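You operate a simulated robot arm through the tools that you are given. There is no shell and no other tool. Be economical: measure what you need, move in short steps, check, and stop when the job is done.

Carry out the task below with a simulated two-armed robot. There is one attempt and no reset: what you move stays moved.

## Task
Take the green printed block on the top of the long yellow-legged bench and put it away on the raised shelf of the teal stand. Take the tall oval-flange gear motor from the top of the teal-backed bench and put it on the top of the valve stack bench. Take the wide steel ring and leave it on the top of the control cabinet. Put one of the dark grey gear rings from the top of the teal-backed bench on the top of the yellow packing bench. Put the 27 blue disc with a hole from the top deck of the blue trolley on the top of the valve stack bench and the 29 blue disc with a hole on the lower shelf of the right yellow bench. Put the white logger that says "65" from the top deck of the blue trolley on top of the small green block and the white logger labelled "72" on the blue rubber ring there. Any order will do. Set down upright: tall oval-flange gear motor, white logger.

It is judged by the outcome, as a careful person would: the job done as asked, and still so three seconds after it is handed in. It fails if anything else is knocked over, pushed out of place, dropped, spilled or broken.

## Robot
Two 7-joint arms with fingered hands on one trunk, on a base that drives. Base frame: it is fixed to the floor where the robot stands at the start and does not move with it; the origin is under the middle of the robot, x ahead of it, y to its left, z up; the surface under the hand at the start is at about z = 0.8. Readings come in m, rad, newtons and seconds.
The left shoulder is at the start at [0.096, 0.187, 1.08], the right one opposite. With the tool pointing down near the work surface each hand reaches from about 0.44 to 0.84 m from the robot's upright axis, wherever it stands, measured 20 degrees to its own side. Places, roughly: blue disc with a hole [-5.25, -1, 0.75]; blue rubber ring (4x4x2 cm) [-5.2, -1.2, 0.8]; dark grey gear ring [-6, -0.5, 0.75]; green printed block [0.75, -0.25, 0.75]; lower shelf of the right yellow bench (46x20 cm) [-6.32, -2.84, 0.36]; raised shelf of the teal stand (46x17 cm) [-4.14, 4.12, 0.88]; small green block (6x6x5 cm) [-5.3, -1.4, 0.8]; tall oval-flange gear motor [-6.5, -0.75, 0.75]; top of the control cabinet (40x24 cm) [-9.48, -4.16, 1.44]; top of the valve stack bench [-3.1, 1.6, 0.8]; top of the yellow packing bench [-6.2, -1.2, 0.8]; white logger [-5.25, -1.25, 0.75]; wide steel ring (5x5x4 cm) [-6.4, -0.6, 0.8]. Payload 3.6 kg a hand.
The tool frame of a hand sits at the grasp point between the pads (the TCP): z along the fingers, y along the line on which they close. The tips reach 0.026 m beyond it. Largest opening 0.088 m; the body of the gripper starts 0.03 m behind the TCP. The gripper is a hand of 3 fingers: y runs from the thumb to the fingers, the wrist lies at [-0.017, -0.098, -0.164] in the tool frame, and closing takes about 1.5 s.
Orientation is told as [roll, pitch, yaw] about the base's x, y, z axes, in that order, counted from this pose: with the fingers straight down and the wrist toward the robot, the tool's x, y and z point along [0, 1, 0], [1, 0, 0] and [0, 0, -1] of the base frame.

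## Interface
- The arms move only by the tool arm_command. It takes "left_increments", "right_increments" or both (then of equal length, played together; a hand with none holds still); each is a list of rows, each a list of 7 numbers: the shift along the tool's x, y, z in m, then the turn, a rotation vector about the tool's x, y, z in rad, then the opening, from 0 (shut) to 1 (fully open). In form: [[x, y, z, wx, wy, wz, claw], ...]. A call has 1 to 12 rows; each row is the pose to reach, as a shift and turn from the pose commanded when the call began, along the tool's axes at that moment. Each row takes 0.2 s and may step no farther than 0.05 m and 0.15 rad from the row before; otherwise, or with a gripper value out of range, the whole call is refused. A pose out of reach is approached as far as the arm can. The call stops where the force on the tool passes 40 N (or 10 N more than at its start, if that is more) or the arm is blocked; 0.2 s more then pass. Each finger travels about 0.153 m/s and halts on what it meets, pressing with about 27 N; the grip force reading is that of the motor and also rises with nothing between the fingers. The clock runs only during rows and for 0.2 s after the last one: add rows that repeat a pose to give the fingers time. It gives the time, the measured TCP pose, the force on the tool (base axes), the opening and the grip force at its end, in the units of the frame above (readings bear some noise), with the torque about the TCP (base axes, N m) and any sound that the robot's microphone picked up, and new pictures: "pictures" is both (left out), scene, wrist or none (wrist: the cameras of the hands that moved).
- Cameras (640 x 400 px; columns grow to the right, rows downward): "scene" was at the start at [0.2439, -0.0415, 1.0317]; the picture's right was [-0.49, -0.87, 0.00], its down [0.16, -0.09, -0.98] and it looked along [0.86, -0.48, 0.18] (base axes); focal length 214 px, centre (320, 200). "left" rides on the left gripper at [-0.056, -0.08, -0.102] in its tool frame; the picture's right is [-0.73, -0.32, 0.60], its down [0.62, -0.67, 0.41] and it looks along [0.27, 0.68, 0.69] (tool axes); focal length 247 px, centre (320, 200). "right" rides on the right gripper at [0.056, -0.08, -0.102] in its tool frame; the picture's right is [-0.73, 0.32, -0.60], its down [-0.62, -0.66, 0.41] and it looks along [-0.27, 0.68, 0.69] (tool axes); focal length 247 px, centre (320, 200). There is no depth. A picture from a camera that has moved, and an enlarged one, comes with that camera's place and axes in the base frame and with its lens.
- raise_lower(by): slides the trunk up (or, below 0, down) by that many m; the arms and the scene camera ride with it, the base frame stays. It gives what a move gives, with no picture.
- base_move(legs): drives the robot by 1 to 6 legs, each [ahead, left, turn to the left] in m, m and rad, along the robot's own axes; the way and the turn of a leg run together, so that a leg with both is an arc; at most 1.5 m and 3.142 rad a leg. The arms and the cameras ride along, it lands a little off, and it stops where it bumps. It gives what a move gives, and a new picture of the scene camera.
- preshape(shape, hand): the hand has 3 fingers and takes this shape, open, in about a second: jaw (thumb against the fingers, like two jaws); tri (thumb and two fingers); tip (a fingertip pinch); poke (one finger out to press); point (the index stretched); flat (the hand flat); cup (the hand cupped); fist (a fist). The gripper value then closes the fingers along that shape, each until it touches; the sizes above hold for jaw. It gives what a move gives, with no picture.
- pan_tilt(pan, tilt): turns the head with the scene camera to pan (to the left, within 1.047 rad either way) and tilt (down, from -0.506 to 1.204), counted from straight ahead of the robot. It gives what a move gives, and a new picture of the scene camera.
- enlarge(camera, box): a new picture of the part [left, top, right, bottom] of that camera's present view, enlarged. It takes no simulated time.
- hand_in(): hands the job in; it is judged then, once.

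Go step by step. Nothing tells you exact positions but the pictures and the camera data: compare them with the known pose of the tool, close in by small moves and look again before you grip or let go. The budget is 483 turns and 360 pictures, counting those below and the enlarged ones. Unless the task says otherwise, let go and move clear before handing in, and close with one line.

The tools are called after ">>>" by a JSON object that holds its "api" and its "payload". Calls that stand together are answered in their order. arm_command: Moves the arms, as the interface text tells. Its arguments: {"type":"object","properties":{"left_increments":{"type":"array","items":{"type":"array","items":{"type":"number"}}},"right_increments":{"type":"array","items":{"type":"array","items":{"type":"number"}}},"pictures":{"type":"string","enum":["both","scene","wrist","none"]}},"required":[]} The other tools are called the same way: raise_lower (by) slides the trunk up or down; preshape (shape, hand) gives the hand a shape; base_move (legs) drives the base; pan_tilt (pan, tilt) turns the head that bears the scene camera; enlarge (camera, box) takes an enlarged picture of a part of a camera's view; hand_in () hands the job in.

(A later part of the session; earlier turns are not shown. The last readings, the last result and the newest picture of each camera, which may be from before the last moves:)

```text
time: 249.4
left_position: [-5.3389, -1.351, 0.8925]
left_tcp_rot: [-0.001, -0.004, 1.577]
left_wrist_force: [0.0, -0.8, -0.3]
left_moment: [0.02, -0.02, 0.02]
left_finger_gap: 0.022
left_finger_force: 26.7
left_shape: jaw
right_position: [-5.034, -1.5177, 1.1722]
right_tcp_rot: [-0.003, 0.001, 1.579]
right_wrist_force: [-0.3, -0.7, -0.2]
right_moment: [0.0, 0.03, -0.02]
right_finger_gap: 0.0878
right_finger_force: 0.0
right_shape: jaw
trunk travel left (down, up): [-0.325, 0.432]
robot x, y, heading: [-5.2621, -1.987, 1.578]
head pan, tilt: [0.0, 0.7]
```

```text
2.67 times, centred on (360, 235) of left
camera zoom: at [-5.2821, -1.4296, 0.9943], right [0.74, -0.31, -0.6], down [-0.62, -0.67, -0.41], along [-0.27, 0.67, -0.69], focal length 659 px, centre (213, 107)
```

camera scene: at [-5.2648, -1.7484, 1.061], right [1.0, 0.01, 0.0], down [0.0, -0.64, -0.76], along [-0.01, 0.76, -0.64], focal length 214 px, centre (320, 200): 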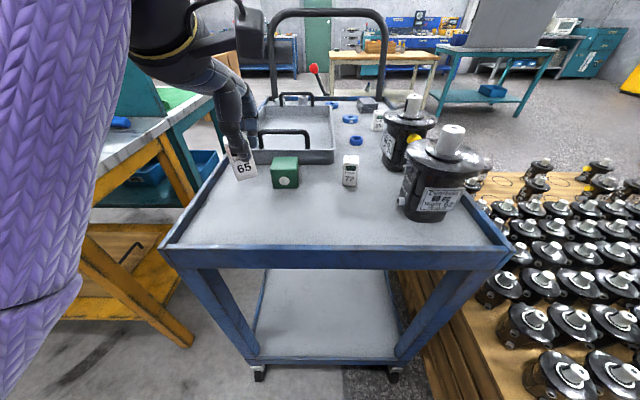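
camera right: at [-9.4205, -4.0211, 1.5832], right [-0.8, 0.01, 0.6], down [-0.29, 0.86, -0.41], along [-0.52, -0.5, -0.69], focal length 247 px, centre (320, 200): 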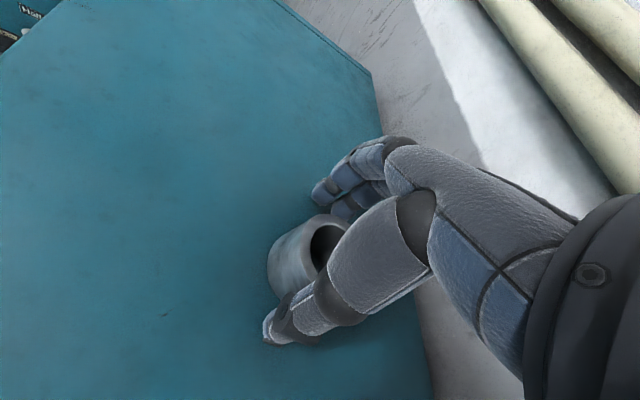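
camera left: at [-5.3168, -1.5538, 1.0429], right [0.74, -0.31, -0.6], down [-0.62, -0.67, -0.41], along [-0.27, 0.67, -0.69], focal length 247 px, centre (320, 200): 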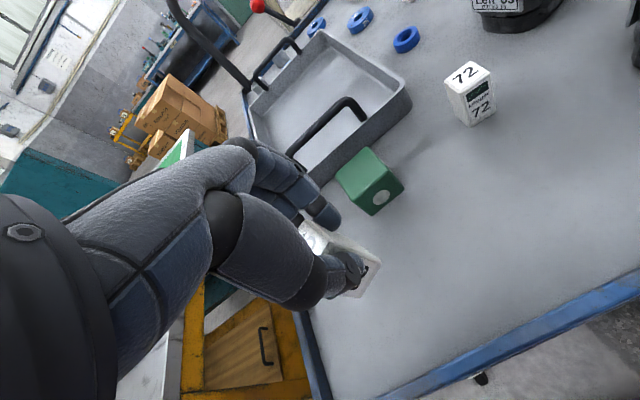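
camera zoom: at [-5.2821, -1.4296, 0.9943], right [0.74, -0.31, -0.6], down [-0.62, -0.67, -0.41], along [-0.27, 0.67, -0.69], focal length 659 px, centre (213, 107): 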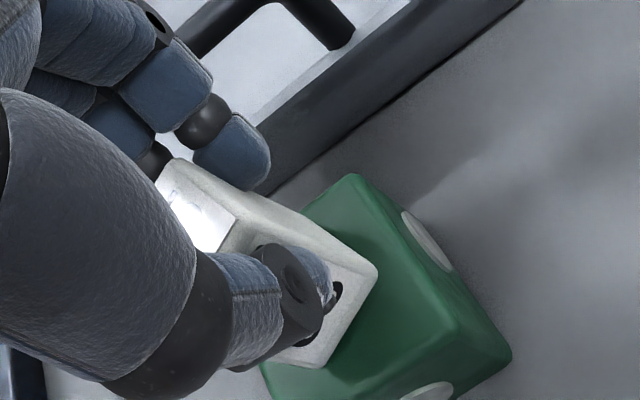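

>>> {"api": "arm_command", "payload": {"left_increments": [[0.002, 0, 0.003, 0, 0, 0, 0], [0.002, 0, 0.006, 0, 0, 0, 0], [0.002, 0, 0.008, 0, 0, 0, 0]], "pictures": "none"}}

>>> {"api": "enlarge", "payload": {"camera": "scene", "box": [220, 110, 340, 185]}}

```text
time: 250.2
left_position: [-5.3405, -1.3502, 0.8885]
left_tcp_rot: [0.0, -0.01, 1.576]
left_wrist_force: [1.3, 1.7, 13.4]
left_moment: [0.02, 0.08, -0.04]
left_finger_gap: 0.023
left_finger_force: 27.3
left_shape: jaw
right_position: [-5.0339, -1.5187, 1.1737]
right_tcp_rot: [0.0, -0.003, 1.578]
right_wrist_force: [-0.2, -0.4, -0.6]
right_moment: [-0.01, 0.0, 0.01]
right_finger_gap: 0.0879
right_finger_force: 0.1
right_shape: jaw
trunk travel left (down, up): [-0.325, 0.432]
robot x, y, heading: [-5.2631, -1.9866, 1.583]
head pan, tilt: [0.0, 0.7]
```

```text
5.33 times, centred on (280, 148) of scene
camera zoom: at [-5.2647, -1.7494, 1.0615], right [1.0, 0.01, 0.0], down [0.0, -0.64, -0.77], along [-0.01, 0.77, -0.64], focal length 1144 px, centre (533, 480)
```

zoom: 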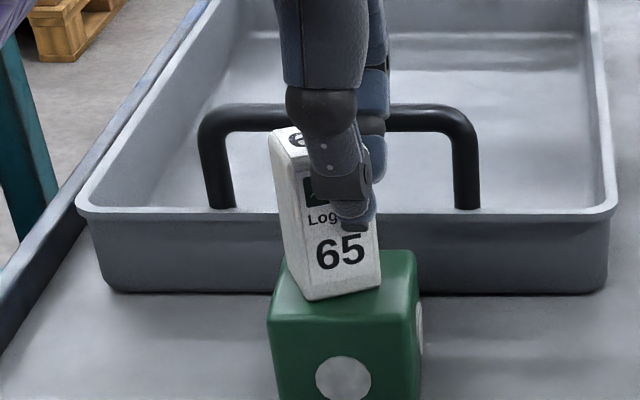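

The logger touches the block. I'll ease off and open gently.

>>> {"api": "arm_command", "payload": {"left_increments": [[0, 0, -0.003, 0, 0, 0, 0], [0, 0, -0.003, 0, 0, 0, 0.2], [0, 0, -0.003, 0, 0, 0, 0.4], [0, 0, -0.003, 0, 0, 0, 0.6], [0, 0, -0.003, 0, 0, 0, 0.7], [0, 0, -0.003, 0, 0, 0, 0.7]], "pictures": "wrist"}}

>>> {"api": "enlarge", "payload": {"camera": "scene", "box": [220, 110, 340, 185]}}

```text
time: 251.6
left_position: [-5.3423, -1.3501, 0.8878]
left_tcp_rot: [0.002, 0.0, 1.579]
left_wrist_force: [-0.3, -0.3, -0.9]
left_moment: [-0.01, 0.0, 0.02]
left_finger_gap: 0.0613
left_finger_force: 0.0
left_shape: jaw
right_position: [-5.0346, -1.5176, 1.1722]
right_tcp_rot: [-0.002, 0.001, 1.582]
right_wrist_force: [-0.3, -0.2, 0.2]
right_moment: [-0.01, -0.02, -0.02]
right_finger_gap: 0.0879
right_finger_force: 0.2
right_shape: jaw
trunk travel left (down, up): [-0.325, 0.432]
robot x, y, heading: [-5.2642, -1.9884, 1.577]
head pan, tilt: [0.0, 0.7]
camera left: at [-5.2842, -1.4299, 0.9893], right [0.74, -0.31, -0.6], down [-0.62, -0.67, -0.41], along [-0.27, 0.67, -0.69], focal length 247 px, centre (320, 200)
```

left: 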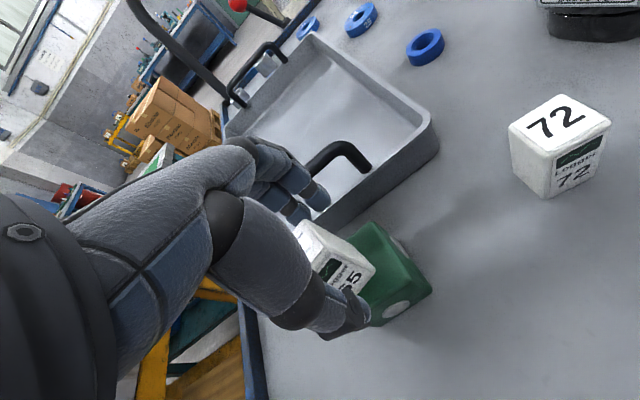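

```text
5.33 times, centred on (280, 148) of scene
camera zoom: at [-5.2649, -1.7485, 1.061], right [1.0, 0.01, 0.0], down [0.0, -0.64, -0.76], along [-0.01, 0.76, -0.64], focal length 1144 px, centre (533, 480)
```

zoom: 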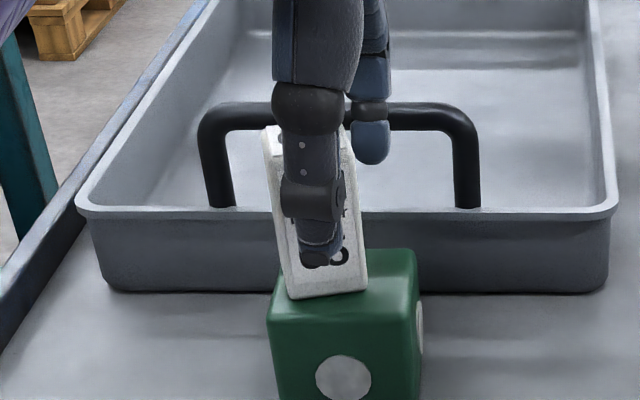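

>>> {"api": "arm_command", "payload": {"left_increments": [[0, 0, -0.015, 0, 0, 0, 0.7], [0, 0, -0.04, 0, 0, 0, 0.75], [0, 0, -0.08, 0, 0, 0, 0.8], [0, 0, -0.12, 0, 0, 0, 1], [0.02, -0.03, -0.14, 0, 0, 0, 1], [0.06, -0.05, -0.14, 0, 0, 0, 1], [0.1, -0.07, -0.14, 0, 0, 0, 1], [0.14, -0.09, -0.14, 0, 0, 0, 1]], "pictures": "scene"}}

>>> {"api": "enlarge", "payload": {"camera": "scene", "box": [220, 90, 400, 202]}}

```text
time: 253.4
left_position: [-5.4814, -1.4407, 1.0272]
left_tcp_rot: [0.0, -0.001, 1.577]
left_wrist_force: [-0.6, 0.4, -0.4]
left_moment: [0.01, 0.0, -0.01]
left_finger_gap: 0.0875
left_finger_force: 0.1
left_shape: jaw
right_position: [-5.0346, -1.5189, 1.1725]
right_tcp_rot: [-0.004, -0.001, 1.577]
right_wrist_force: [-0.6, -0.4, -0.1]
right_moment: [0.0, -0.02, -0.03]
right_finger_gap: 0.0877
right_finger_force: 0.0
right_shape: jaw
trunk travel left (down, up): [-0.325, 0.432]
robot x, y, heading: [-5.2629, -1.9809, 1.576]
head pan, tilt: [0.0, 0.7]
camera scene: at [-5.2654, -1.7486, 1.061], right [1.0, 0.01, 0.0], down [0.0, -0.64, -0.76], along [0.0, 0.76, -0.64], focal length 214 px, centre (320, 200)
```

scene: 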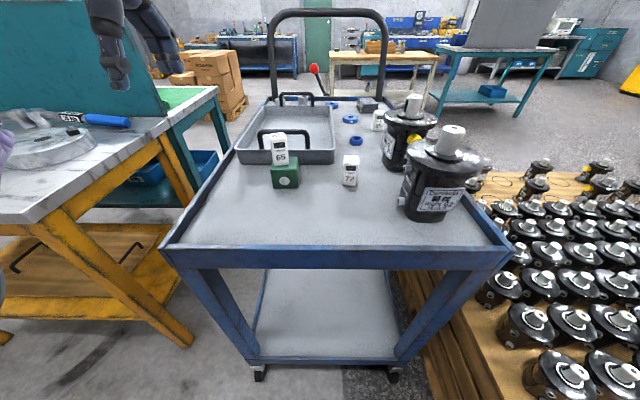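

```text
3.56 times, centred on (310, 146) of scene
camera zoom: at [-5.2654, -1.7486, 1.061], right [1.0, 0.01, 0.0], down [0.0, -0.64, -0.76], along [0.0, 0.76, -0.64], focal length 763 px, centre (356, 392)
```

zoom: 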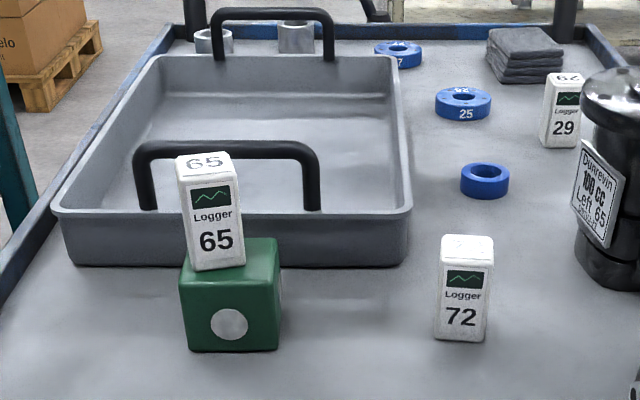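

Logger 65 stands upright on the green block. Next I'll take logger 72, moving the left hand high across to above it.

>>> {"api": "arm_command", "payload": {"left_increments": [[-0.045, 0.01, -0.02, 0, 0, 0, 0.7], [-0.09, 0.02, -0.02, 0, 0, 0, 0.7], [-0.135, 0.03, -0.02, 0, 0, 0, 0.7], [-0.18, 0.04, -0.02, 0, 0, 0, 0.7], [-0.225, 0.055, -0.02, 0, 0, 0, 0.7], [-0.27, 0.07, -0.02, 0, 0, 0, 0.7], [-0.27, 0.07, 0.03, 0, 0, 0, 0.7]]}}

>>> {"api": "enlarge", "payload": {"camera": "left", "box": [240, 180, 480, 330]}}

```text
refused: row 1 steps farther than a row can; nothing moved
```

```text
2.67 times, centred on (360, 255) of left
camera zoom: at [-5.4242, -1.5207, 1.1274], right [0.74, -0.31, -0.6], down [-0.62, -0.67, -0.41], along [-0.27, 0.68, -0.69], focal length 659 px, centre (213, 53)
```

zoom: 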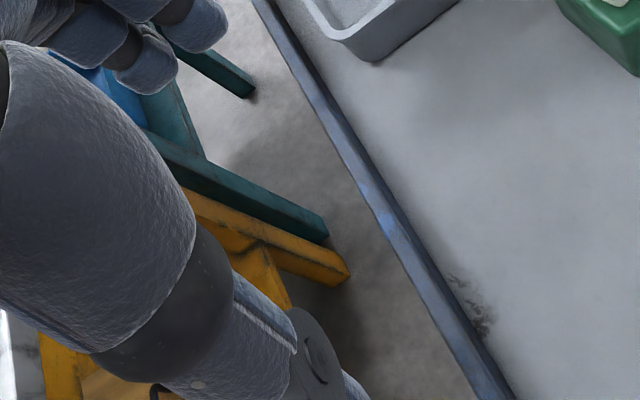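

>>> {"api": "arm_command", "payload": {"left_increments": [[-0.035, 0.01, -0.02, 0, 0, 0, 0.7], [-0.08, 0.02, -0.02, 0, 0, 0, 0.7], [-0.125, 0.03, -0.02, 0, 0, 0, 0.7], [-0.17, 0.04, -0.02, 0, 0, 0, 0.7], [-0.215, 0.055, -0.02, 0, 0, 0, 0.7], [-0.26, 0.065, -0.02, 0, 0, 0, 0.7], [-0.27, 0.07, 0.02, 0, 0, 0, 0.7]]}}

>>> {"api": "enlarge", "payload": {"camera": "left", "box": [240, 180, 480, 330]}}

```text
time: 255.0
left_position: [-5.2102, -1.3671, 1.0074]
left_tcp_rot: [0.0, -0.003, 1.577]
left_wrist_force: [0.1, -0.6, 1.4]
left_moment: [0.02, -0.01, 0.02]
left_finger_gap: 0.0618
left_finger_force: 0.1
left_shape: jaw
right_position: [-5.0344, -1.518, 1.1726]
right_tcp_rot: [-0.001, 0.0, 1.577]
right_wrist_force: [0.6, -0.3, 0.2]
right_moment: [0.02, -0.01, -0.02]
right_finger_gap: 0.0877
right_finger_force: 0.0
right_shape: jaw
trunk travel left (down, up): [-0.325, 0.432]
robot x, y, heading: [-5.2615, -1.9854, 1.58]
head pan, tilt: [0.0, 0.7]
camera scene: at [-5.265, -1.7482, 1.0609], right [1.0, 0.01, 0.0], down [0.0, -0.64, -0.76], along [-0.01, 0.76, -0.64], focal length 214 px, centre (320, 200)
camera left: at [-5.1527, -1.4466, 1.1085], right [0.74, -0.31, -0.6], down [-0.62, -0.67, -0.41], along [-0.27, 0.67, -0.69], focal length 247 px, centre (320, 200)
```

scene: 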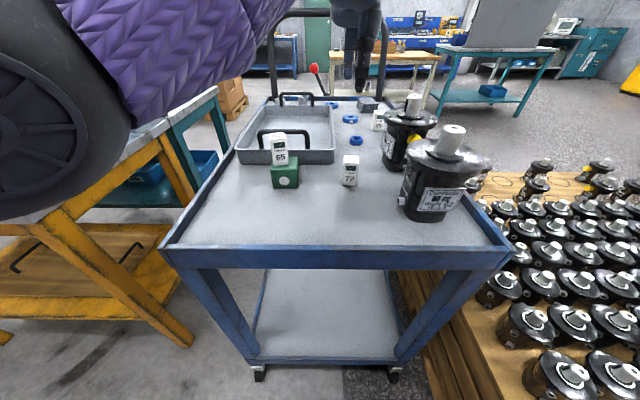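
left: 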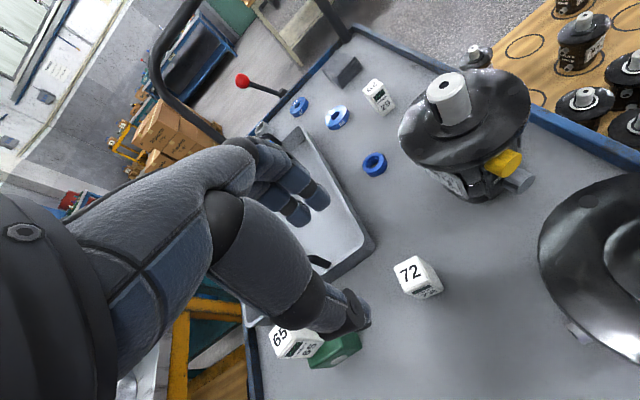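

```text
2.67 times, centred on (360, 255) of left
camera zoom: at [-5.1527, -1.4466, 1.1085], right [0.74, -0.31, -0.6], down [-0.62, -0.67, -0.41], along [-0.27, 0.67, -0.69], focal length 659 px, centre (213, 53)
```

zoom: 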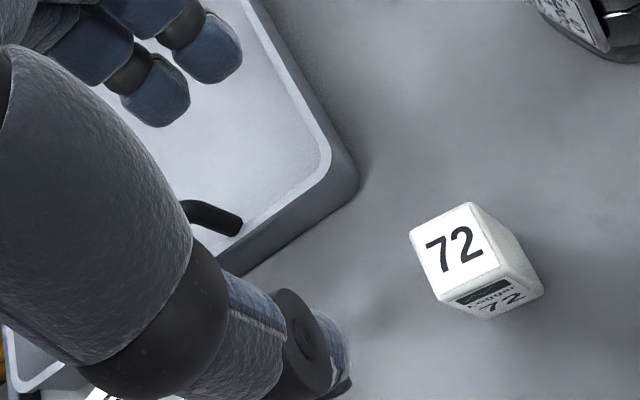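

Logger 72 is at (-5.198, -1.358), turned about 8° clockwise. I'll align the hand, narrow the opening to stay clear of the tray, and descend.

>>> {"api": "arm_command", "payload": {"left_increments": [[-0.006, 0.005, 0.03, 0, 0, 0.07, 0.55], [-0.0118, 0.009, 0.07, 0, 0, 0.145, 0.55], [-0.0118, 0.009, 0.1, 0, 0, 0.145, 0.55]]}}

>>> {"api": "enlarge", "payload": {"camera": "left", "box": [240, 160, 480, 310]}}

```text
time: 255.8
left_position: [-5.1953, -1.3591, 0.9082]
left_tcp_rot: [0.001, -0.003, 1.43]
left_wrist_force: [-0.2, -0.4, -1.5]
left_moment: [-0.01, -0.01, -0.03]
left_finger_gap: 0.0489
left_finger_force: 0.0
left_shape: jaw
right_position: [-5.0351, -1.518, 1.1715]
right_tcp_rot: [-0.001, 0.0, 1.58]
right_wrist_force: [-1.0, 0.2, 0.4]
right_moment: [0.04, 0.0, 0.02]
right_finger_gap: 0.088
right_finger_force: 0.1
right_shape: jaw
trunk travel left (down, up): [-0.325, 0.432]
robot x, y, heading: [-5.2655, -1.9867, 1.576]
head pan, tilt: [0.0, 0.7]
camera scene: at [-5.2649, -1.7483, 1.061], right [1.0, 0.01, 0.0], down [0.0, -0.64, -0.76], along [-0.01, 0.76, -0.64], focal length 214 px, centre (320, 200)
camera left: at [-5.1513, -1.4461, 1.0085], right [0.68, -0.42, -0.6], down [-0.71, -0.57, -0.41], along [-0.17, 0.71, -0.69], focal length 247 px, centre (320, 200)
```

scene: 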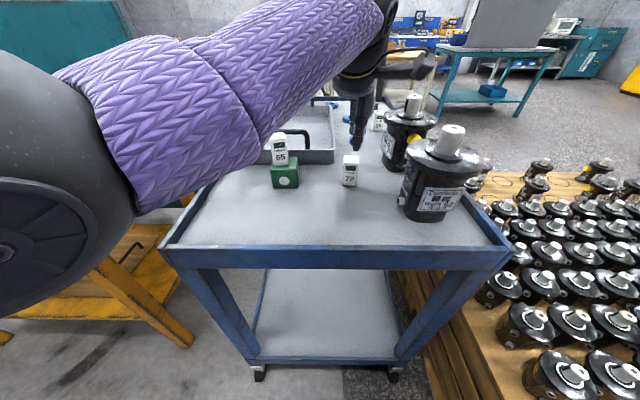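
left: 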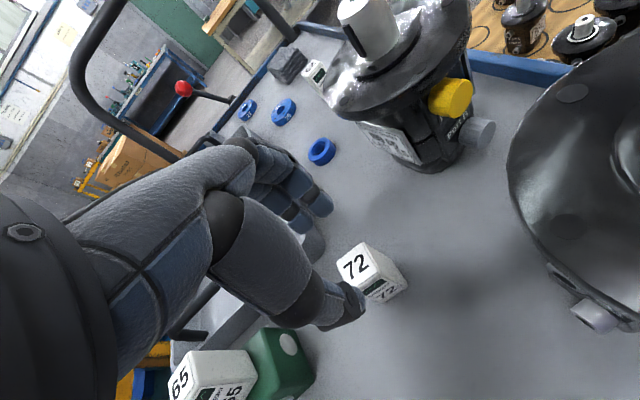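

```text
2.67 times, centred on (360, 235) of left
camera zoom: at [-5.1513, -1.4461, 1.0085], right [0.68, -0.42, -0.6], down [-0.71, -0.57, -0.41], along [-0.17, 0.71, -0.69], focal length 659 px, centre (213, 107)
```

zoom: 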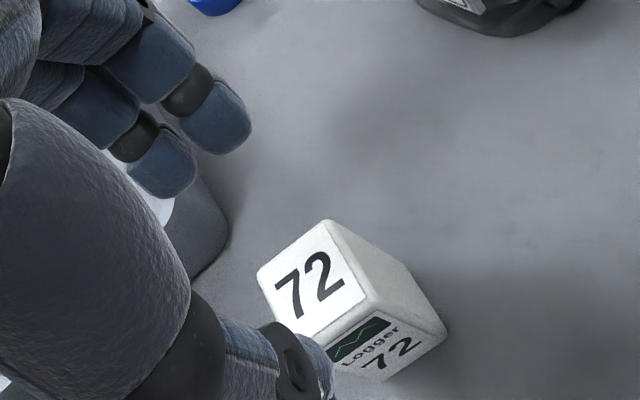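

>>> {"api": "arm_command", "payload": {"left_increments": [[0, -0.001, 0.03, 0, 0, 0, 0.55], [0, -0.001, 0.055, 0, 0, 0, 0.55], [0, -0.001, 0.067, 0, 0, 0, 0.55], [0, -0.001, 0.067, 0, 0, 0, 0.3], [0, -0.001, 0.067, 0, 0, 0, 0.1], [0, -0.001, 0.067, 0, 0, 0, 0], [0, -0.001, 0.067, 0, 0, 0, 0], [0, -0.001, 0.067, 0, 0, 0, 0]]}}

```text
time: 257.6
left_position: [-5.2004, -1.3614, 0.841]
left_tcp_rot: [0.0, -0.003, 1.434]
left_wrist_force: [0.6, -0.2, -0.1]
left_moment: [-0.02, 0.04, -0.05]
left_finger_gap: 0.0252
left_finger_force: 27.3
left_shape: jaw
right_position: [-5.0352, -1.5187, 1.1726]
right_tcp_rot: [-0.001, 0.002, 1.577]
right_wrist_force: [0.0, -0.6, -0.3]
right_moment: [-0.02, 0.0, -0.01]
right_finger_gap: 0.0878
right_finger_force: 0.1
right_shape: jaw
trunk travel left (down, up): [-0.325, 0.432]
robot x, y, heading: [-5.2631, -1.9863, 1.578]
head pan, tilt: [0.0, 0.7]
camera scene: at [-5.2649, -1.7484, 1.061], right [1.0, 0.01, 0.0], down [0.0, -0.64, -0.76], along [-0.01, 0.76, -0.64], focal length 214 px, centre (320, 200)
camera left: at [-5.1545, -1.4476, 0.9414], right [0.68, -0.42, -0.6], down [-0.71, -0.57, -0.41], along [-0.17, 0.71, -0.69], focal length 247 px, centre (320, 200)
```

scene: 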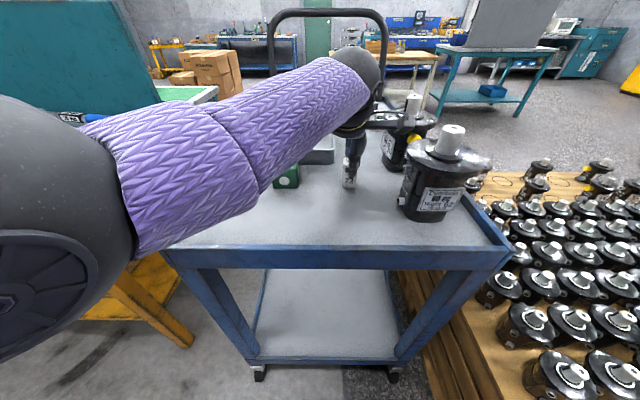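
left: 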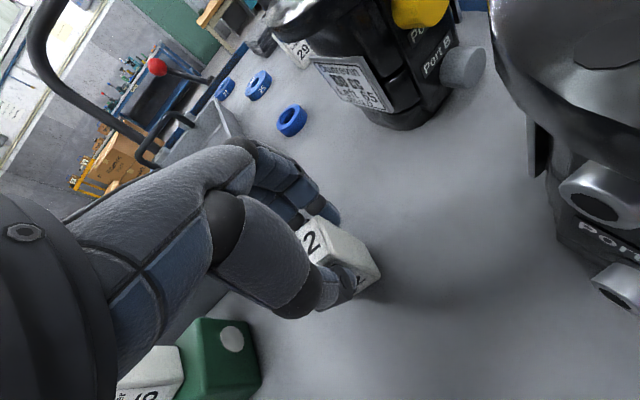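

Logger 72 is gripped. I'll lift it, turn the wrist slightly so the palm stays clear of the motor, and move the base 12 cm closer.

>>> {"api": "arm_command", "payload": {"left_increments": [[0, 0, -0.03, 0, 0, 0, 0], [0, 0, -0.07, 0, 0, 0, 0], [0, 0, -0.11, 0, 0, 0, 0], [0, 0, -0.13, 0, 0, 0.12, 0], [0, 0, -0.13, 0, 0, 0.25, 0]], "pictures": "none"}}

>>> {"api": "base_move", "payload": {"legs": [[0.12, 0, 0]]}}

>>> {"api": "enlarge", "payload": {"camera": "left", "box": [0, 0, 640, 400]}}

```text
time: 258.8
left_position: [-5.2002, -1.3623, 0.9718]
left_tcp_rot: [0.002, 0.0, 1.18]
left_wrist_force: [0.0, 0.3, -0.5]
left_moment: [0.0, 0.01, -0.01]
left_finger_gap: 0.0256
left_finger_force: 27.1
left_shape: jaw
right_position: [-5.0339, -1.5177, 1.1724]
right_tcp_rot: [-0.002, 0.0, 1.577]
right_wrist_force: [-0.6, -0.4, 0.6]
right_moment: [-0.02, 0.02, -0.03]
right_finger_gap: 0.0878
right_finger_force: 0.1
right_shape: jaw
trunk travel left (down, up): [-0.325, 0.432]
robot x, y, heading: [-5.2628, -1.9864, 1.575]
head pan, tilt: [0.0, 0.7]
```

```text
time: 260.0
left_position: [-5.1988, -1.2373, 0.9697]
left_tcp_rot: [-0.001, 0.001, 1.18]
left_wrist_force: [-1.1, -0.5, -1.0]
left_moment: [-0.02, -0.01, 0.01]
left_finger_gap: 0.0254
left_finger_force: 26.9
left_shape: jaw
right_position: [-5.0329, -1.394, 1.1721]
right_tcp_rot: [-0.001, 0.001, 1.577]
right_wrist_force: [-0.2, -0.5, -0.2]
right_moment: [-0.05, 0.0, 0.0]
right_finger_gap: 0.0878
right_finger_force: 0.0
right_shape: jaw
trunk travel left (down, up): [-0.325, 0.432]
robot x, y, heading: [-5.2651, -1.865, 1.577]
head pan, tilt: [0.0, 0.7]
camera scene: at [-5.2648, -1.6239, 1.0605], right [1.0, 0.0, 0.0], down [0.0, -0.65, -0.76], along [0.0, 0.76, -0.65], focal length 214 px, centre (320, 200)
```

scene: 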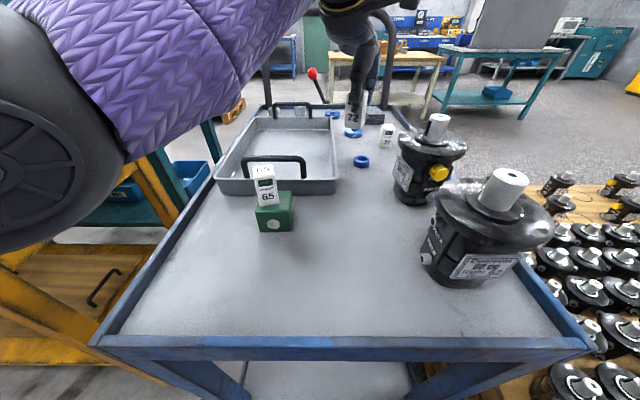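

```text
1.00 times, centred on (320, 200) of left (not enlarged: the box is as wide or as high as the picture)
camera zoom: at [-5.1772, -1.3321, 1.0712], right [0.56, -0.57, -0.6], down [-0.83, -0.38, -0.41], along [0.01, 0.73, -0.69], focal length 247 px, centre (320, 200)
```

zoom: 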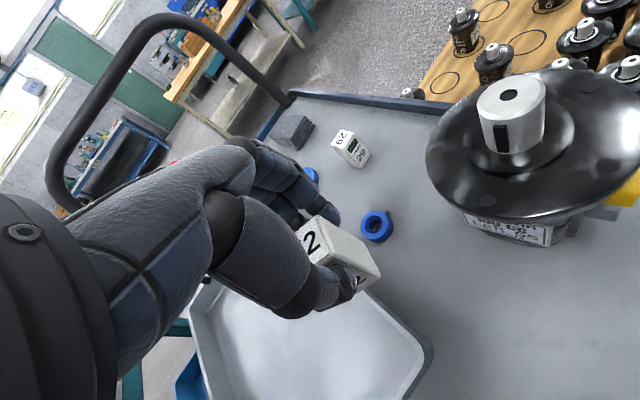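

>>> {"api": "arm_command", "payload": {"left_increments": [[-0.006, 0.033, 0, 0, 0, 0, 0], [-0.0116, 0.0664, 0, 0, 0, 0, 0], [-0.0116, 0.0664, 0.03, 0, 0, 0, 0]], "pictures": "none"}}

>>> {"api": "enlarge", "payload": {"camera": "left", "box": [240, 160, 480, 310]}}

>>> {"api": "enlarge", "payload": {"camera": "scene", "box": [300, 90, 460, 190]}}

```text
time: 260.8
left_position: [-5.1724, -1.1934, 0.9719]
left_tcp_rot: [0.002, -0.002, 1.183]
left_wrist_force: [-0.4, 0.1, -0.4]
left_moment: [-0.02, 0.01, -0.04]
left_finger_gap: 0.0252
left_finger_force: 27.0
left_shape: jaw
left hand out of reach, approached as far as the arm can: row 2, 3
right_position: [-5.032, -1.3958, 1.1713]
right_tcp_rot: [-0.001, -0.002, 1.576]
right_wrist_force: [0.5, 1.1, -0.8]
right_moment: [0.0, 0.03, 0.01]
right_finger_gap: 0.0877
right_finger_force: 0.0
right_shape: jaw
trunk travel left (down, up): [-0.325, 0.432]
robot x, y, heading: [-5.2626, -1.8659, 1.571]
head pan, tilt: [0.0, 0.7]
```

```text
2.67 times, centred on (360, 235) of left
camera zoom: at [-5.1508, -1.2892, 1.0726], right [0.56, -0.57, -0.6], down [-0.83, -0.38, -0.41], along [0.01, 0.73, -0.69], focal length 659 px, centre (213, 107)
```

zoom: 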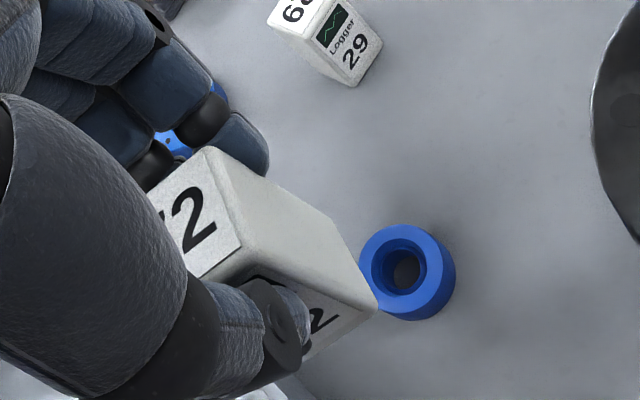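

```text
4.00 times, centred on (380, 140) of scene
camera zoom: at [-5.2645, -1.6255, 1.0609], right [1.0, 0.0, 0.0], down [0.0, -0.64, -0.76], along [0.0, 0.76, -0.64], focal length 858 px, centre (80, 440)
```

zoom: 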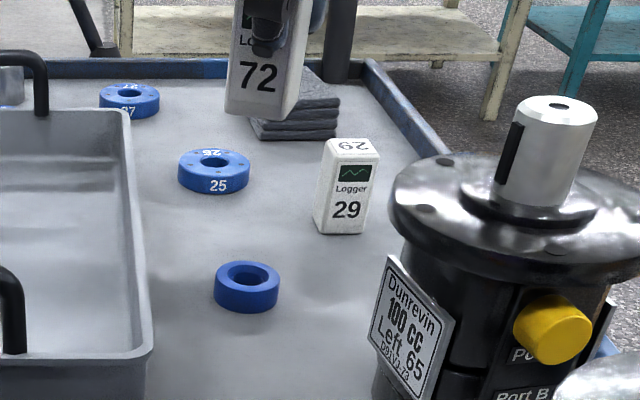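

The left arm is at its reach limit. I'll raise the logger for clearance, turn the base 0.3 rad right to bring the left shoulder forward, then return over the ring.

>>> {"api": "arm_command", "payload": {"left_increments": [[0, -0.03, -0.02, 0, 0, 0, 0], [0, -0.06, -0.055, 0, 0, 0, 0], [0, -0.08, -0.1, 0, 0, 0, 0], [0, -0.08, -0.13, 0, 0, 0, 0]], "pictures": "none"}}

>>> {"api": "base_move", "payload": {"legs": [[0, 0, -0.3]]}}

```text
time: 261.8
left_position: [-5.2039, -1.2695, 1.1]
left_tcp_rot: [0.0, 0.001, 1.18]
left_wrist_force: [0.3, 0.6, -0.1]
left_moment: [-0.01, 0.01, -0.01]
left_finger_gap: 0.0251
left_finger_force: 26.7
left_shape: jaw
right_position: [-5.0326, -1.3964, 1.1715]
right_tcp_rot: [0.0, -0.001, 1.578]
right_wrist_force: [0.7, 0.5, 0.1]
right_moment: [0.0, -0.01, -0.02]
right_finger_gap: 0.088
right_finger_force: 0.1
right_shape: jaw
trunk travel left (down, up): [-0.325, 0.432]
robot x, y, heading: [-5.2665, -1.8655, 1.577]
head pan, tilt: [0.0, 0.7]
```

```text
time: 263.2
left_position: [-5.027, -1.3152, 1.1007]
left_tcp_rot: [0.001, 0.001, 0.875]
left_wrist_force: [0.3, 0.0, -0.7]
left_moment: [0.01, 0.0, -0.03]
left_finger_gap: 0.0248
left_finger_force: 26.7
left_shape: jaw
right_position: [-4.9032, -1.4859, 1.1721]
right_tcp_rot: [0.0, -0.001, 1.271]
right_wrist_force: [-1.0, 0.4, -0.7]
right_moment: [0.02, 0.0, -0.08]
right_finger_gap: 0.088
right_finger_force: 0.1
right_shape: jaw
trunk travel left (down, up): [-0.325, 0.432]
robot x, y, heading: [-5.2625, -1.8619, 1.272]
head pan, tilt: [0.0, 0.7]
camera scene: at [-5.1927, -1.6365, 1.061], right [0.95, -0.3, 0.0], down [-0.19, -0.62, -0.76], along [0.23, 0.73, -0.64], focal length 214 px, centre (320, 200)
```

scene: 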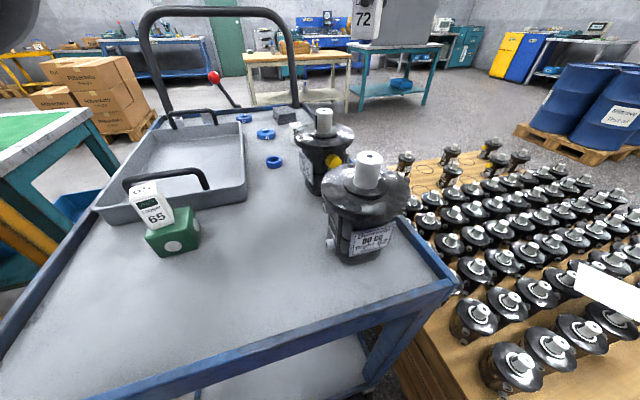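

>>> {"api": "arm_command", "payload": {"left_increments": [[0.045, 0.006, 0, 0, 0, -0.08, 0], [0.09, 0.012, 0, 0, 0, -0.16, 0], [0.135, 0.018, 0, 0, 0, -0.24, 0], [0.175, 0.024, 0, 0, 0, -0.3, 0], [0.1935, 0.026, 0.03, 0, 0, -0.3, 0], [0.1935, 0.026, 0.07, 0, 0, -0.3, 0], [0.1935, 0.026, 0.11, 0, 0, -0.3, 0], [0.1935, 0.026, 0.145, 0, 0, -0.3, 0]]}}

>>> {"api": "enlarge", "payload": {"camera": "left", "box": [240, 160, 480, 310]}}

>>> {"api": "enlarge", "payload": {"camera": "scene", "box": [200, 80, 360, 180]}}

```text
time: 265.0
left_position: [-5.16, -1.1686, 0.9564]
left_tcp_rot: [0.001, 0.001, 1.174]
left_wrist_force: [0.1, -0.3, -0.9]
left_moment: [-0.04, 0.02, 0.02]
left_finger_gap: 0.0249
left_finger_force: 27.4
left_shape: jaw
right_position: [-4.9033, -1.4863, 1.1725]
right_tcp_rot: [-0.001, 0.001, 1.271]
right_wrist_force: [-0.6, 0.5, -0.8]
right_moment: [0.0, 0.0, 0.02]
right_finger_gap: 0.0878
right_finger_force: 0.0
right_shape: jaw
trunk travel left (down, up): [-0.325, 0.432]
robot x, y, heading: [-5.2618, -1.8638, 1.265]
head pan, tilt: [0.0, 0.7]
camera scene: at [-5.193, -1.6361, 1.0609], right [0.95, -0.3, 0.0], down [-0.19, -0.62, -0.76], along [0.23, 0.73, -0.64], focal length 214 px, centre (320, 200)
camera left: at [-5.1391, -1.2637, 1.0571], right [0.55, -0.58, -0.6], down [-0.83, -0.37, -0.41], along [0.01, 0.73, -0.69], focal length 247 px, centre (320, 200)
```

scene: 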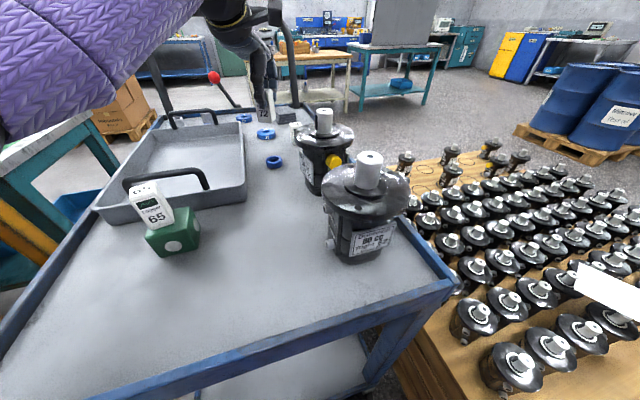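
left: 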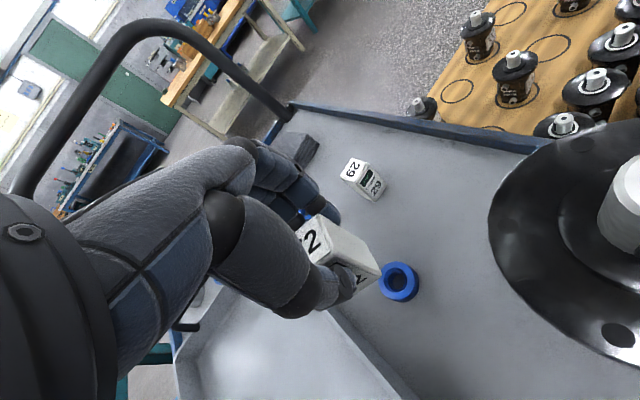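

```text
2.67 times, centred on (360, 235) of left
camera zoom: at [-5.1391, -1.2637, 1.0571], right [0.55, -0.58, -0.6], down [-0.83, -0.37, -0.41], along [0.01, 0.73, -0.69], focal length 659 px, centre (213, 107)
```

zoom: 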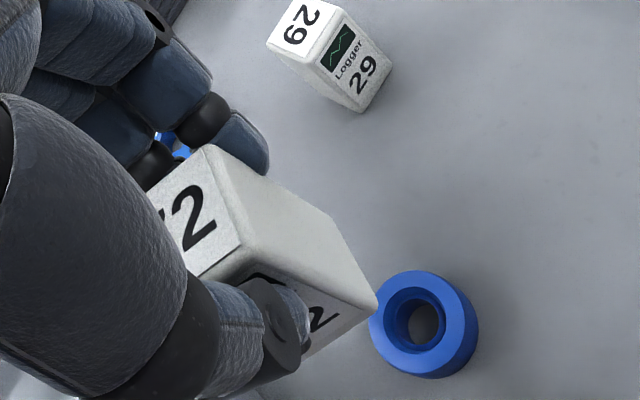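

```text
4.00 times, centred on (280, 130) of scene
camera zoom: at [-5.193, -1.6361, 1.0609], right [0.95, -0.3, 0.0], down [-0.19, -0.62, -0.76], along [0.23, 0.73, -0.64], focal length 858 px, centre (480, 480)
```

zoom: 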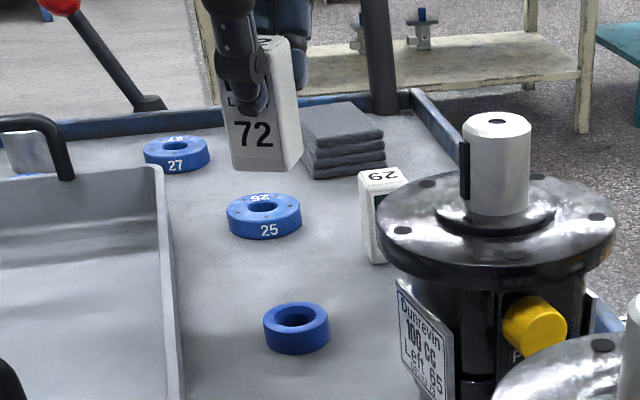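

The wrist view puts the ring's centre at about (-5.158, -1.163). I'll shift a few millimetres and descend most of the way.

>>> {"api": "arm_command", "payload": {"left_increments": [[0.001, 0.006, 0.02, 0, 0, 0, 0], [0.001, 0.006, 0.05, 0, 0, 0, 0], [0.001, 0.006, 0.08, 0, 0, 0, 0]], "pictures": "none"}}

>>> {"api": "enlarge", "payload": {"camera": "left", "box": [240, 160, 480, 310]}}

>>> {"api": "enlarge", "payload": {"camera": "scene", "box": [200, 80, 360, 180]}}

```text
time: 265.8
left_position: [-5.1589, -1.1631, 0.8762]
left_tcp_rot: [0.002, -0.003, 1.173]
left_wrist_force: [0.0, -0.5, -1.2]
left_moment: [0.01, 0.02, -0.01]
left_finger_gap: 0.025
left_finger_force: 26.8
left_shape: jaw
right_position: [-4.904, -1.4864, 1.1726]
right_tcp_rot: [-0.002, -0.002, 1.271]
right_wrist_force: [-0.2, -0.2, -0.5]
right_moment: [-0.01, 0.04, 0.01]
right_finger_gap: 0.0875
right_finger_force: 0.1
right_shape: jaw
trunk travel left (down, up): [-0.325, 0.432]
robot x, y, heading: [-5.2648, -1.864, 1.269]
head pan, tilt: [0.0, 0.7]
```

```text
2.67 times, centred on (360, 235) of left
camera zoom: at [-5.1376, -1.2593, 0.9773], right [0.55, -0.58, -0.6], down [-0.83, -0.37, -0.41], along [0.01, 0.73, -0.69], focal length 659 px, centre (213, 107)
```

zoom: 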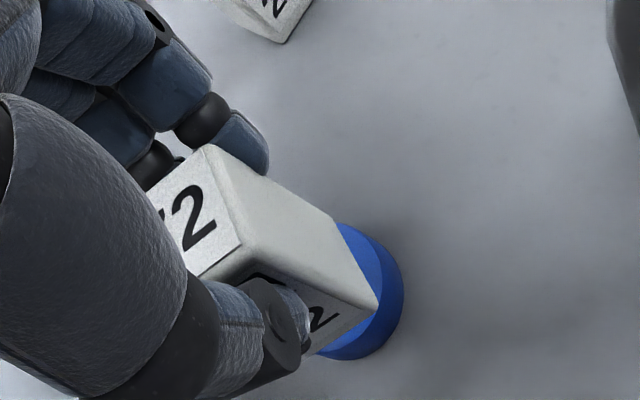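

```text
4.00 times, centred on (280, 130) of scene
camera zoom: at [-5.1929, -1.636, 1.0609], right [0.95, -0.3, 0.0], down [-0.19, -0.62, -0.76], along [0.23, 0.73, -0.64], focal length 858 px, centre (480, 480)
```

zoom: 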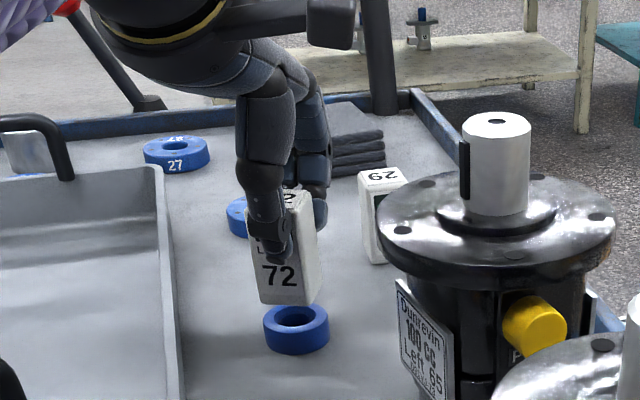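

Alignment looks good, so I'll lower the last centimetre.

>>> {"api": "arm_command", "payload": {"left_increments": [[0, 0, 0.006, 0, 0, 0, 0], [0, 0, 0.011, 0, 0, 0, 0], [0, 0, 0.014, 0, 0, 0, 0]], "pictures": "none"}}

>>> {"api": "enlarge", "payload": {"camera": "scene", "box": [230, 110, 326, 170]}}

```text
time: 266.6
left_position: [-5.1577, -1.1634, 0.8625]
left_tcp_rot: [0.003, 0.002, 1.174]
left_wrist_force: [0.0, 1.0, -0.9]
left_moment: [-0.01, 0.0, 0.02]
left_finger_gap: 0.0251
left_finger_force: 26.6
left_shape: jaw
right_position: [-4.9035, -1.4871, 1.1711]
right_tcp_rot: [0.0, 0.0, 1.27]
right_wrist_force: [-0.6, 0.0, -0.6]
right_moment: [0.01, 0.0, 0.0]
right_finger_gap: 0.0876
right_finger_force: 0.0
right_shape: jaw
trunk travel left (down, up): [-0.325, 0.432]
robot x, y, heading: [-5.2621, -1.8621, 1.267]
head pan, tilt: [0.0, 0.7]
```

```text
6.67 times, centred on (278, 140) of scene
camera zoom: at [-5.193, -1.6362, 1.061], right [0.95, -0.3, 0.0], down [-0.19, -0.62, -0.76], along [0.23, 0.73, -0.64], focal length 1430 px, centre (600, 600)
```

zoom: 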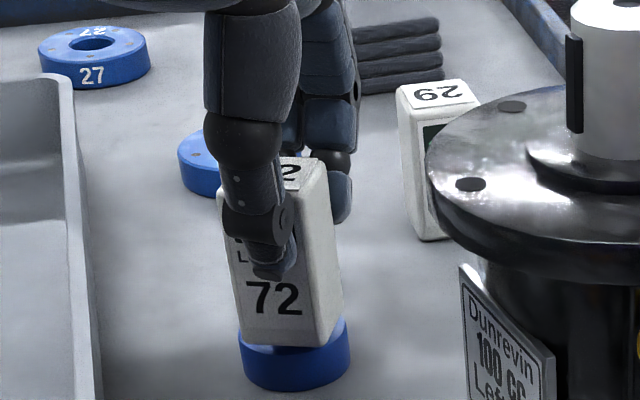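

>>> {"api": "arm_command", "payload": {"left_increments": [[0, 0, 0.002, 0, 0, 0, 0], [0, 0, 0.004, 0, 0, 0, 0], [0, 0, 0.006, 0, 0, 0, 0]], "pictures": "none"}}

>>> {"api": "enlarge", "payload": {"camera": "scene", "box": [230, 110, 326, 170]}}

```text
time: 267.4
left_position: [-5.1579, -1.1653, 0.8557]
left_tcp_rot: [0.003, -0.003, 1.173]
left_wrist_force: [-0.7, 0.2, 0.2]
left_moment: [0.0, 0.02, -0.01]
left_finger_gap: 0.0253
left_finger_force: 26.9
left_shape: jaw
right_position: [-4.9034, -1.4866, 1.1734]
right_tcp_rot: [-0.002, 0.0, 1.271]
right_wrist_force: [-0.4, 0.2, 0.7]
right_moment: [0.02, 0.01, -0.02]
right_finger_gap: 0.0879
right_finger_force: 0.0
right_shape: jaw
trunk travel left (down, up): [-0.325, 0.432]
robot x, y, heading: [-5.2654, -1.8641, 1.272]
head pan, tilt: [0.0, 0.7]
```

```text
6.67 times, centred on (278, 140) of scene
camera zoom: at [-5.193, -1.6363, 1.061], right [0.95, -0.3, 0.0], down [-0.19, -0.62, -0.76], along [0.23, 0.73, -0.64], focal length 1430 px, centre (600, 600)
```

zoom: 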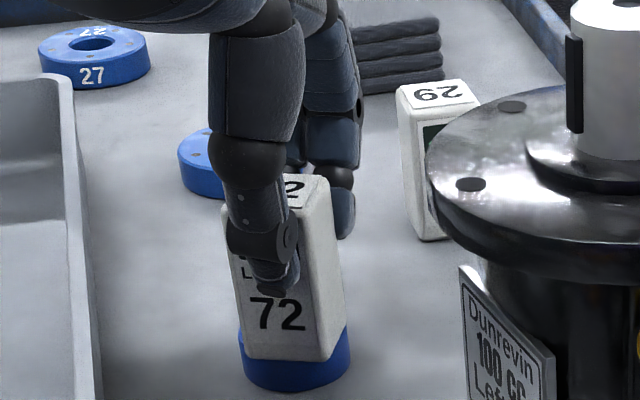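

The logger seems about 1 cm too near me relative to the ring. I'll lift slightly, shift forward and recheck.

>>> {"api": "arm_command", "payload": {"left_increments": [[0, 0, -0.012, 0, 0, 0, 0], [0, 0.006, -0.012, 0, 0, 0, 0], [0, 0.011, -0.012, 0, 0, 0, 0]], "pictures": "none"}}

>>> {"api": "enlarge", "payload": {"camera": "scene", "box": [230, 110, 326, 170]}}

>>> {"api": "enlarge", "payload": {"camera": "left", "box": [270, 180, 430, 280]}}

```text
time: 268.2
left_position: [-5.1545, -1.1549, 0.8681]
left_tcp_rot: [0.0, 0.0, 1.176]
left_wrist_force: [0.5, 0.0, 0.1]
left_moment: [-0.01, -0.01, 0.0]
left_finger_gap: 0.025
left_finger_force: 27.3
left_shape: jaw
right_position: [-4.9038, -1.4865, 1.1717]
right_tcp_rot: [-0.002, 0.0, 1.272]
right_wrist_force: [1.0, -0.1, 0.4]
right_moment: [-0.01, -0.02, 0.04]
right_finger_gap: 0.0879
right_finger_force: 0.2
right_shape: jaw
trunk travel left (down, up): [-0.325, 0.432]
robot x, y, heading: [-5.2624, -1.8649, 1.267]
head pan, tilt: [0.0, 0.7]
```

```text
6.67 times, centred on (278, 140) of scene
camera zoom: at [-5.193, -1.6363, 1.061], right [0.95, -0.3, 0.0], down [-0.19, -0.62, -0.76], along [0.23, 0.73, -0.64], focal length 1430 px, centre (600, 600)
```

zoom: 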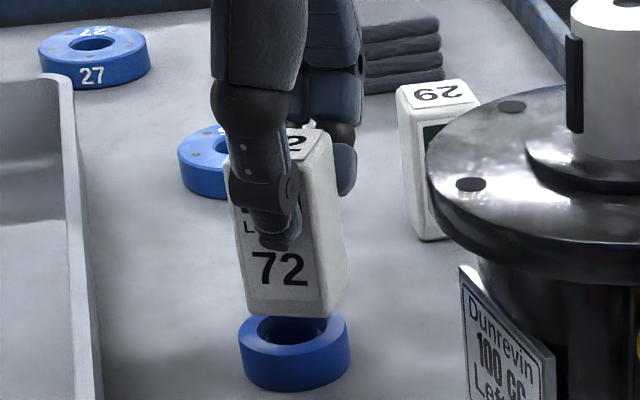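

```text
4.00 times, centred on (350, 230) of left
camera zoom: at [-5.133, -1.2497, 0.9689], right [0.55, -0.58, -0.6], down [-0.83, -0.37, -0.41], along [0.01, 0.73, -0.69], focal length 988 px, centre (200, 80)
```

zoom: 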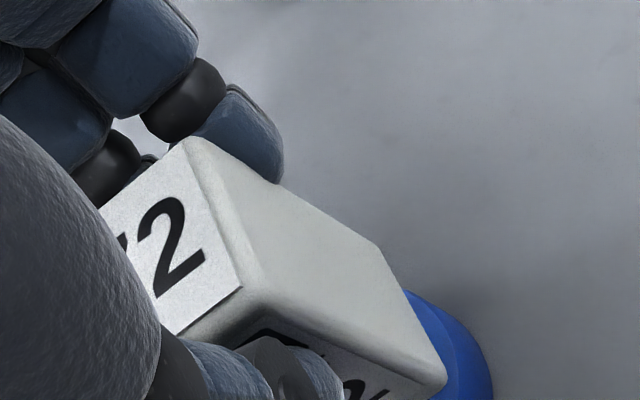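

Now it lines up centrally. I'll lower to contact.

>>> {"api": "arm_command", "payload": {"left_increments": [[0, 0, 0.008, 0, 0, 0, 0], [0, 0, 0.012, 0, 0, 0, 0], [0, 0, 0.014, 0, 0, 0, 0], [0, 0, 0.016, 0, 0, 0, 0]], "pictures": "none"}}

>>> {"api": "enlarge", "payload": {"camera": "scene", "box": [230, 110, 326, 170]}}

```text
time: 269.2
left_position: [-5.1546, -1.155, 0.8545]
left_tcp_rot: [-0.001, -0.007, 1.174]
left_wrist_force: [-0.9, -0.3, 10.4]
left_moment: [-0.02, 0.04, 0.01]
left_finger_gap: 0.0255
left_finger_force: 27.3
left_shape: jaw
right_position: [-4.9041, -1.4874, 1.1727]
right_tcp_rot: [0.001, -0.004, 1.271]
right_wrist_force: [-0.5, -0.7, 0.2]
right_moment: [0.02, 0.03, 0.01]
right_finger_gap: 0.088
right_finger_force: 0.1
right_shape: jaw
trunk travel left (down, up): [-0.325, 0.432]
robot x, y, heading: [-5.2669, -1.8586, 1.269]
head pan, tilt: [0.0, 0.7]
```

```text
6.67 times, centred on (278, 140) of scene
camera zoom: at [-5.1932, -1.6373, 1.0614], right [0.95, -0.3, 0.0], down [-0.19, -0.61, -0.77], along [0.23, 0.73, -0.64], focal length 1430 px, centre (600, 600)
```

zoom: 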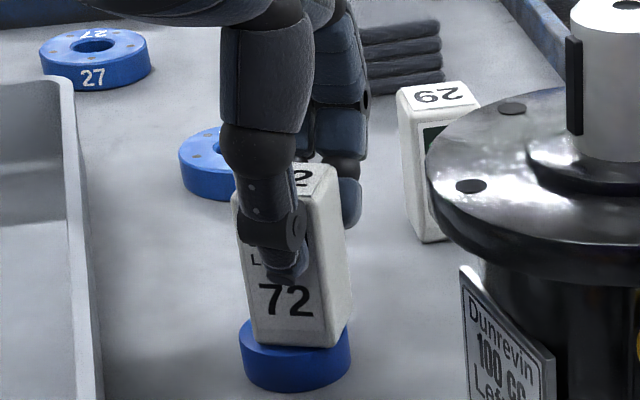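

Contact. I'll ease off and release with a small opening.

>>> {"api": "arm_command", "payload": {"left_increments": [[0, 0, -0.003, 0, 0, 0, 0], [0, 0, -0.003, 0, 0, 0, 0.2], [0, 0, -0.003, 0, 0, 0, 0.35], [0, 0, -0.003, 0, 0, 0, 0.5], [0, 0, -0.003, 0, 0, 0, 0.55], [0, 0, -0.003, 0, 0, 0, 0.55]], "pictures": "none"}}

>>> {"api": "enlarge", "payload": {"camera": "scene", "box": [230, 110, 326, 170]}}

```text
time: 270.6
left_position: [-5.1534, -1.1548, 0.8538]
left_tcp_rot: [0.002, 0.0, 1.175]
left_wrist_force: [0.0, -0.6, 0.4]
left_moment: [0.03, 0.03, -0.01]
left_finger_gap: 0.0479
left_finger_force: 0.0
left_shape: jaw
right_position: [-4.9025, -1.4857, 1.1731]
right_tcp_rot: [-0.002, 0.0, 1.272]
right_wrist_force: [0.1, 0.2, 0.1]
right_moment: [0.02, -0.02, 0.0]
right_finger_gap: 0.088
right_finger_force: 0.1
right_shape: jaw
trunk travel left (down, up): [-0.325, 0.432]
robot x, y, heading: [-5.2653, -1.8655, 1.27]
head pan, tilt: [0.0, 0.7]
```

```text
6.67 times, centred on (278, 140) of scene
camera zoom: at [-5.193, -1.6363, 1.061], right [0.95, -0.3, 0.0], down [-0.19, -0.62, -0.76], along [0.23, 0.73, -0.64], focal length 1430 px, centre (600, 600)
```

zoom: 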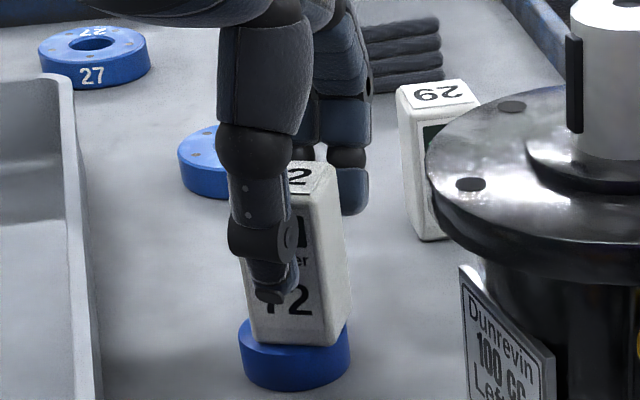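

>>> {"api": "arm_command", "payload": {"left_increments": [[0, 0, -0.02, 0, 0, 0, 0.55], [0, 0, -0.05, 0, 0, 0, 0.55], [0, 0, -0.09, 0, 0, 0, 0.6], [0, 0, -0.13, 0, 0, 0, 0.8], [0, -0.03, -0.16, 0, 0, 0, 1], [0.02, -0.07, -0.17, 0, 0, 0, 1]], "pictures": "none"}}

>>> {"api": "enlarge", "payload": {"camera": "scene", "box": [120, 80, 360, 230]}}

```text
time: 272.0
left_position: [-5.201, -1.2138, 1.0235]
left_tcp_rot: [0.001, 0.0, 1.172]
left_wrist_force: [-0.5, -0.4, -0.4]
left_moment: [-0.04, -0.01, 0.05]
left_finger_gap: 0.0879
left_finger_force: 0.1
left_shape: jaw
right_position: [-4.9039, -1.4875, 1.1737]
right_tcp_rot: [-0.001, -0.003, 1.271]
right_wrist_force: [-0.2, 0.2, -0.2]
right_moment: [0.01, 0.03, -0.03]
right_finger_gap: 0.0878
right_finger_force: 0.0
right_shape: jaw
trunk travel left (down, up): [-0.325, 0.432]
robot x, y, heading: [-5.2636, -1.861, 1.267]
head pan, tilt: [0.0, 0.7]
```

```text
2.67 times, centred on (240, 155) of scene
camera zoom: at [-5.1935, -1.6364, 1.061], right [0.95, -0.3, 0.0], down [-0.19, -0.62, -0.76], along [0.23, 0.73, -0.64], focal length 572 px, centre (533, 320)
```

zoom: 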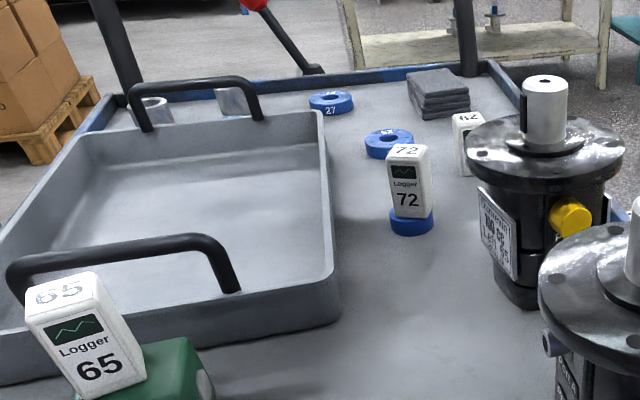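

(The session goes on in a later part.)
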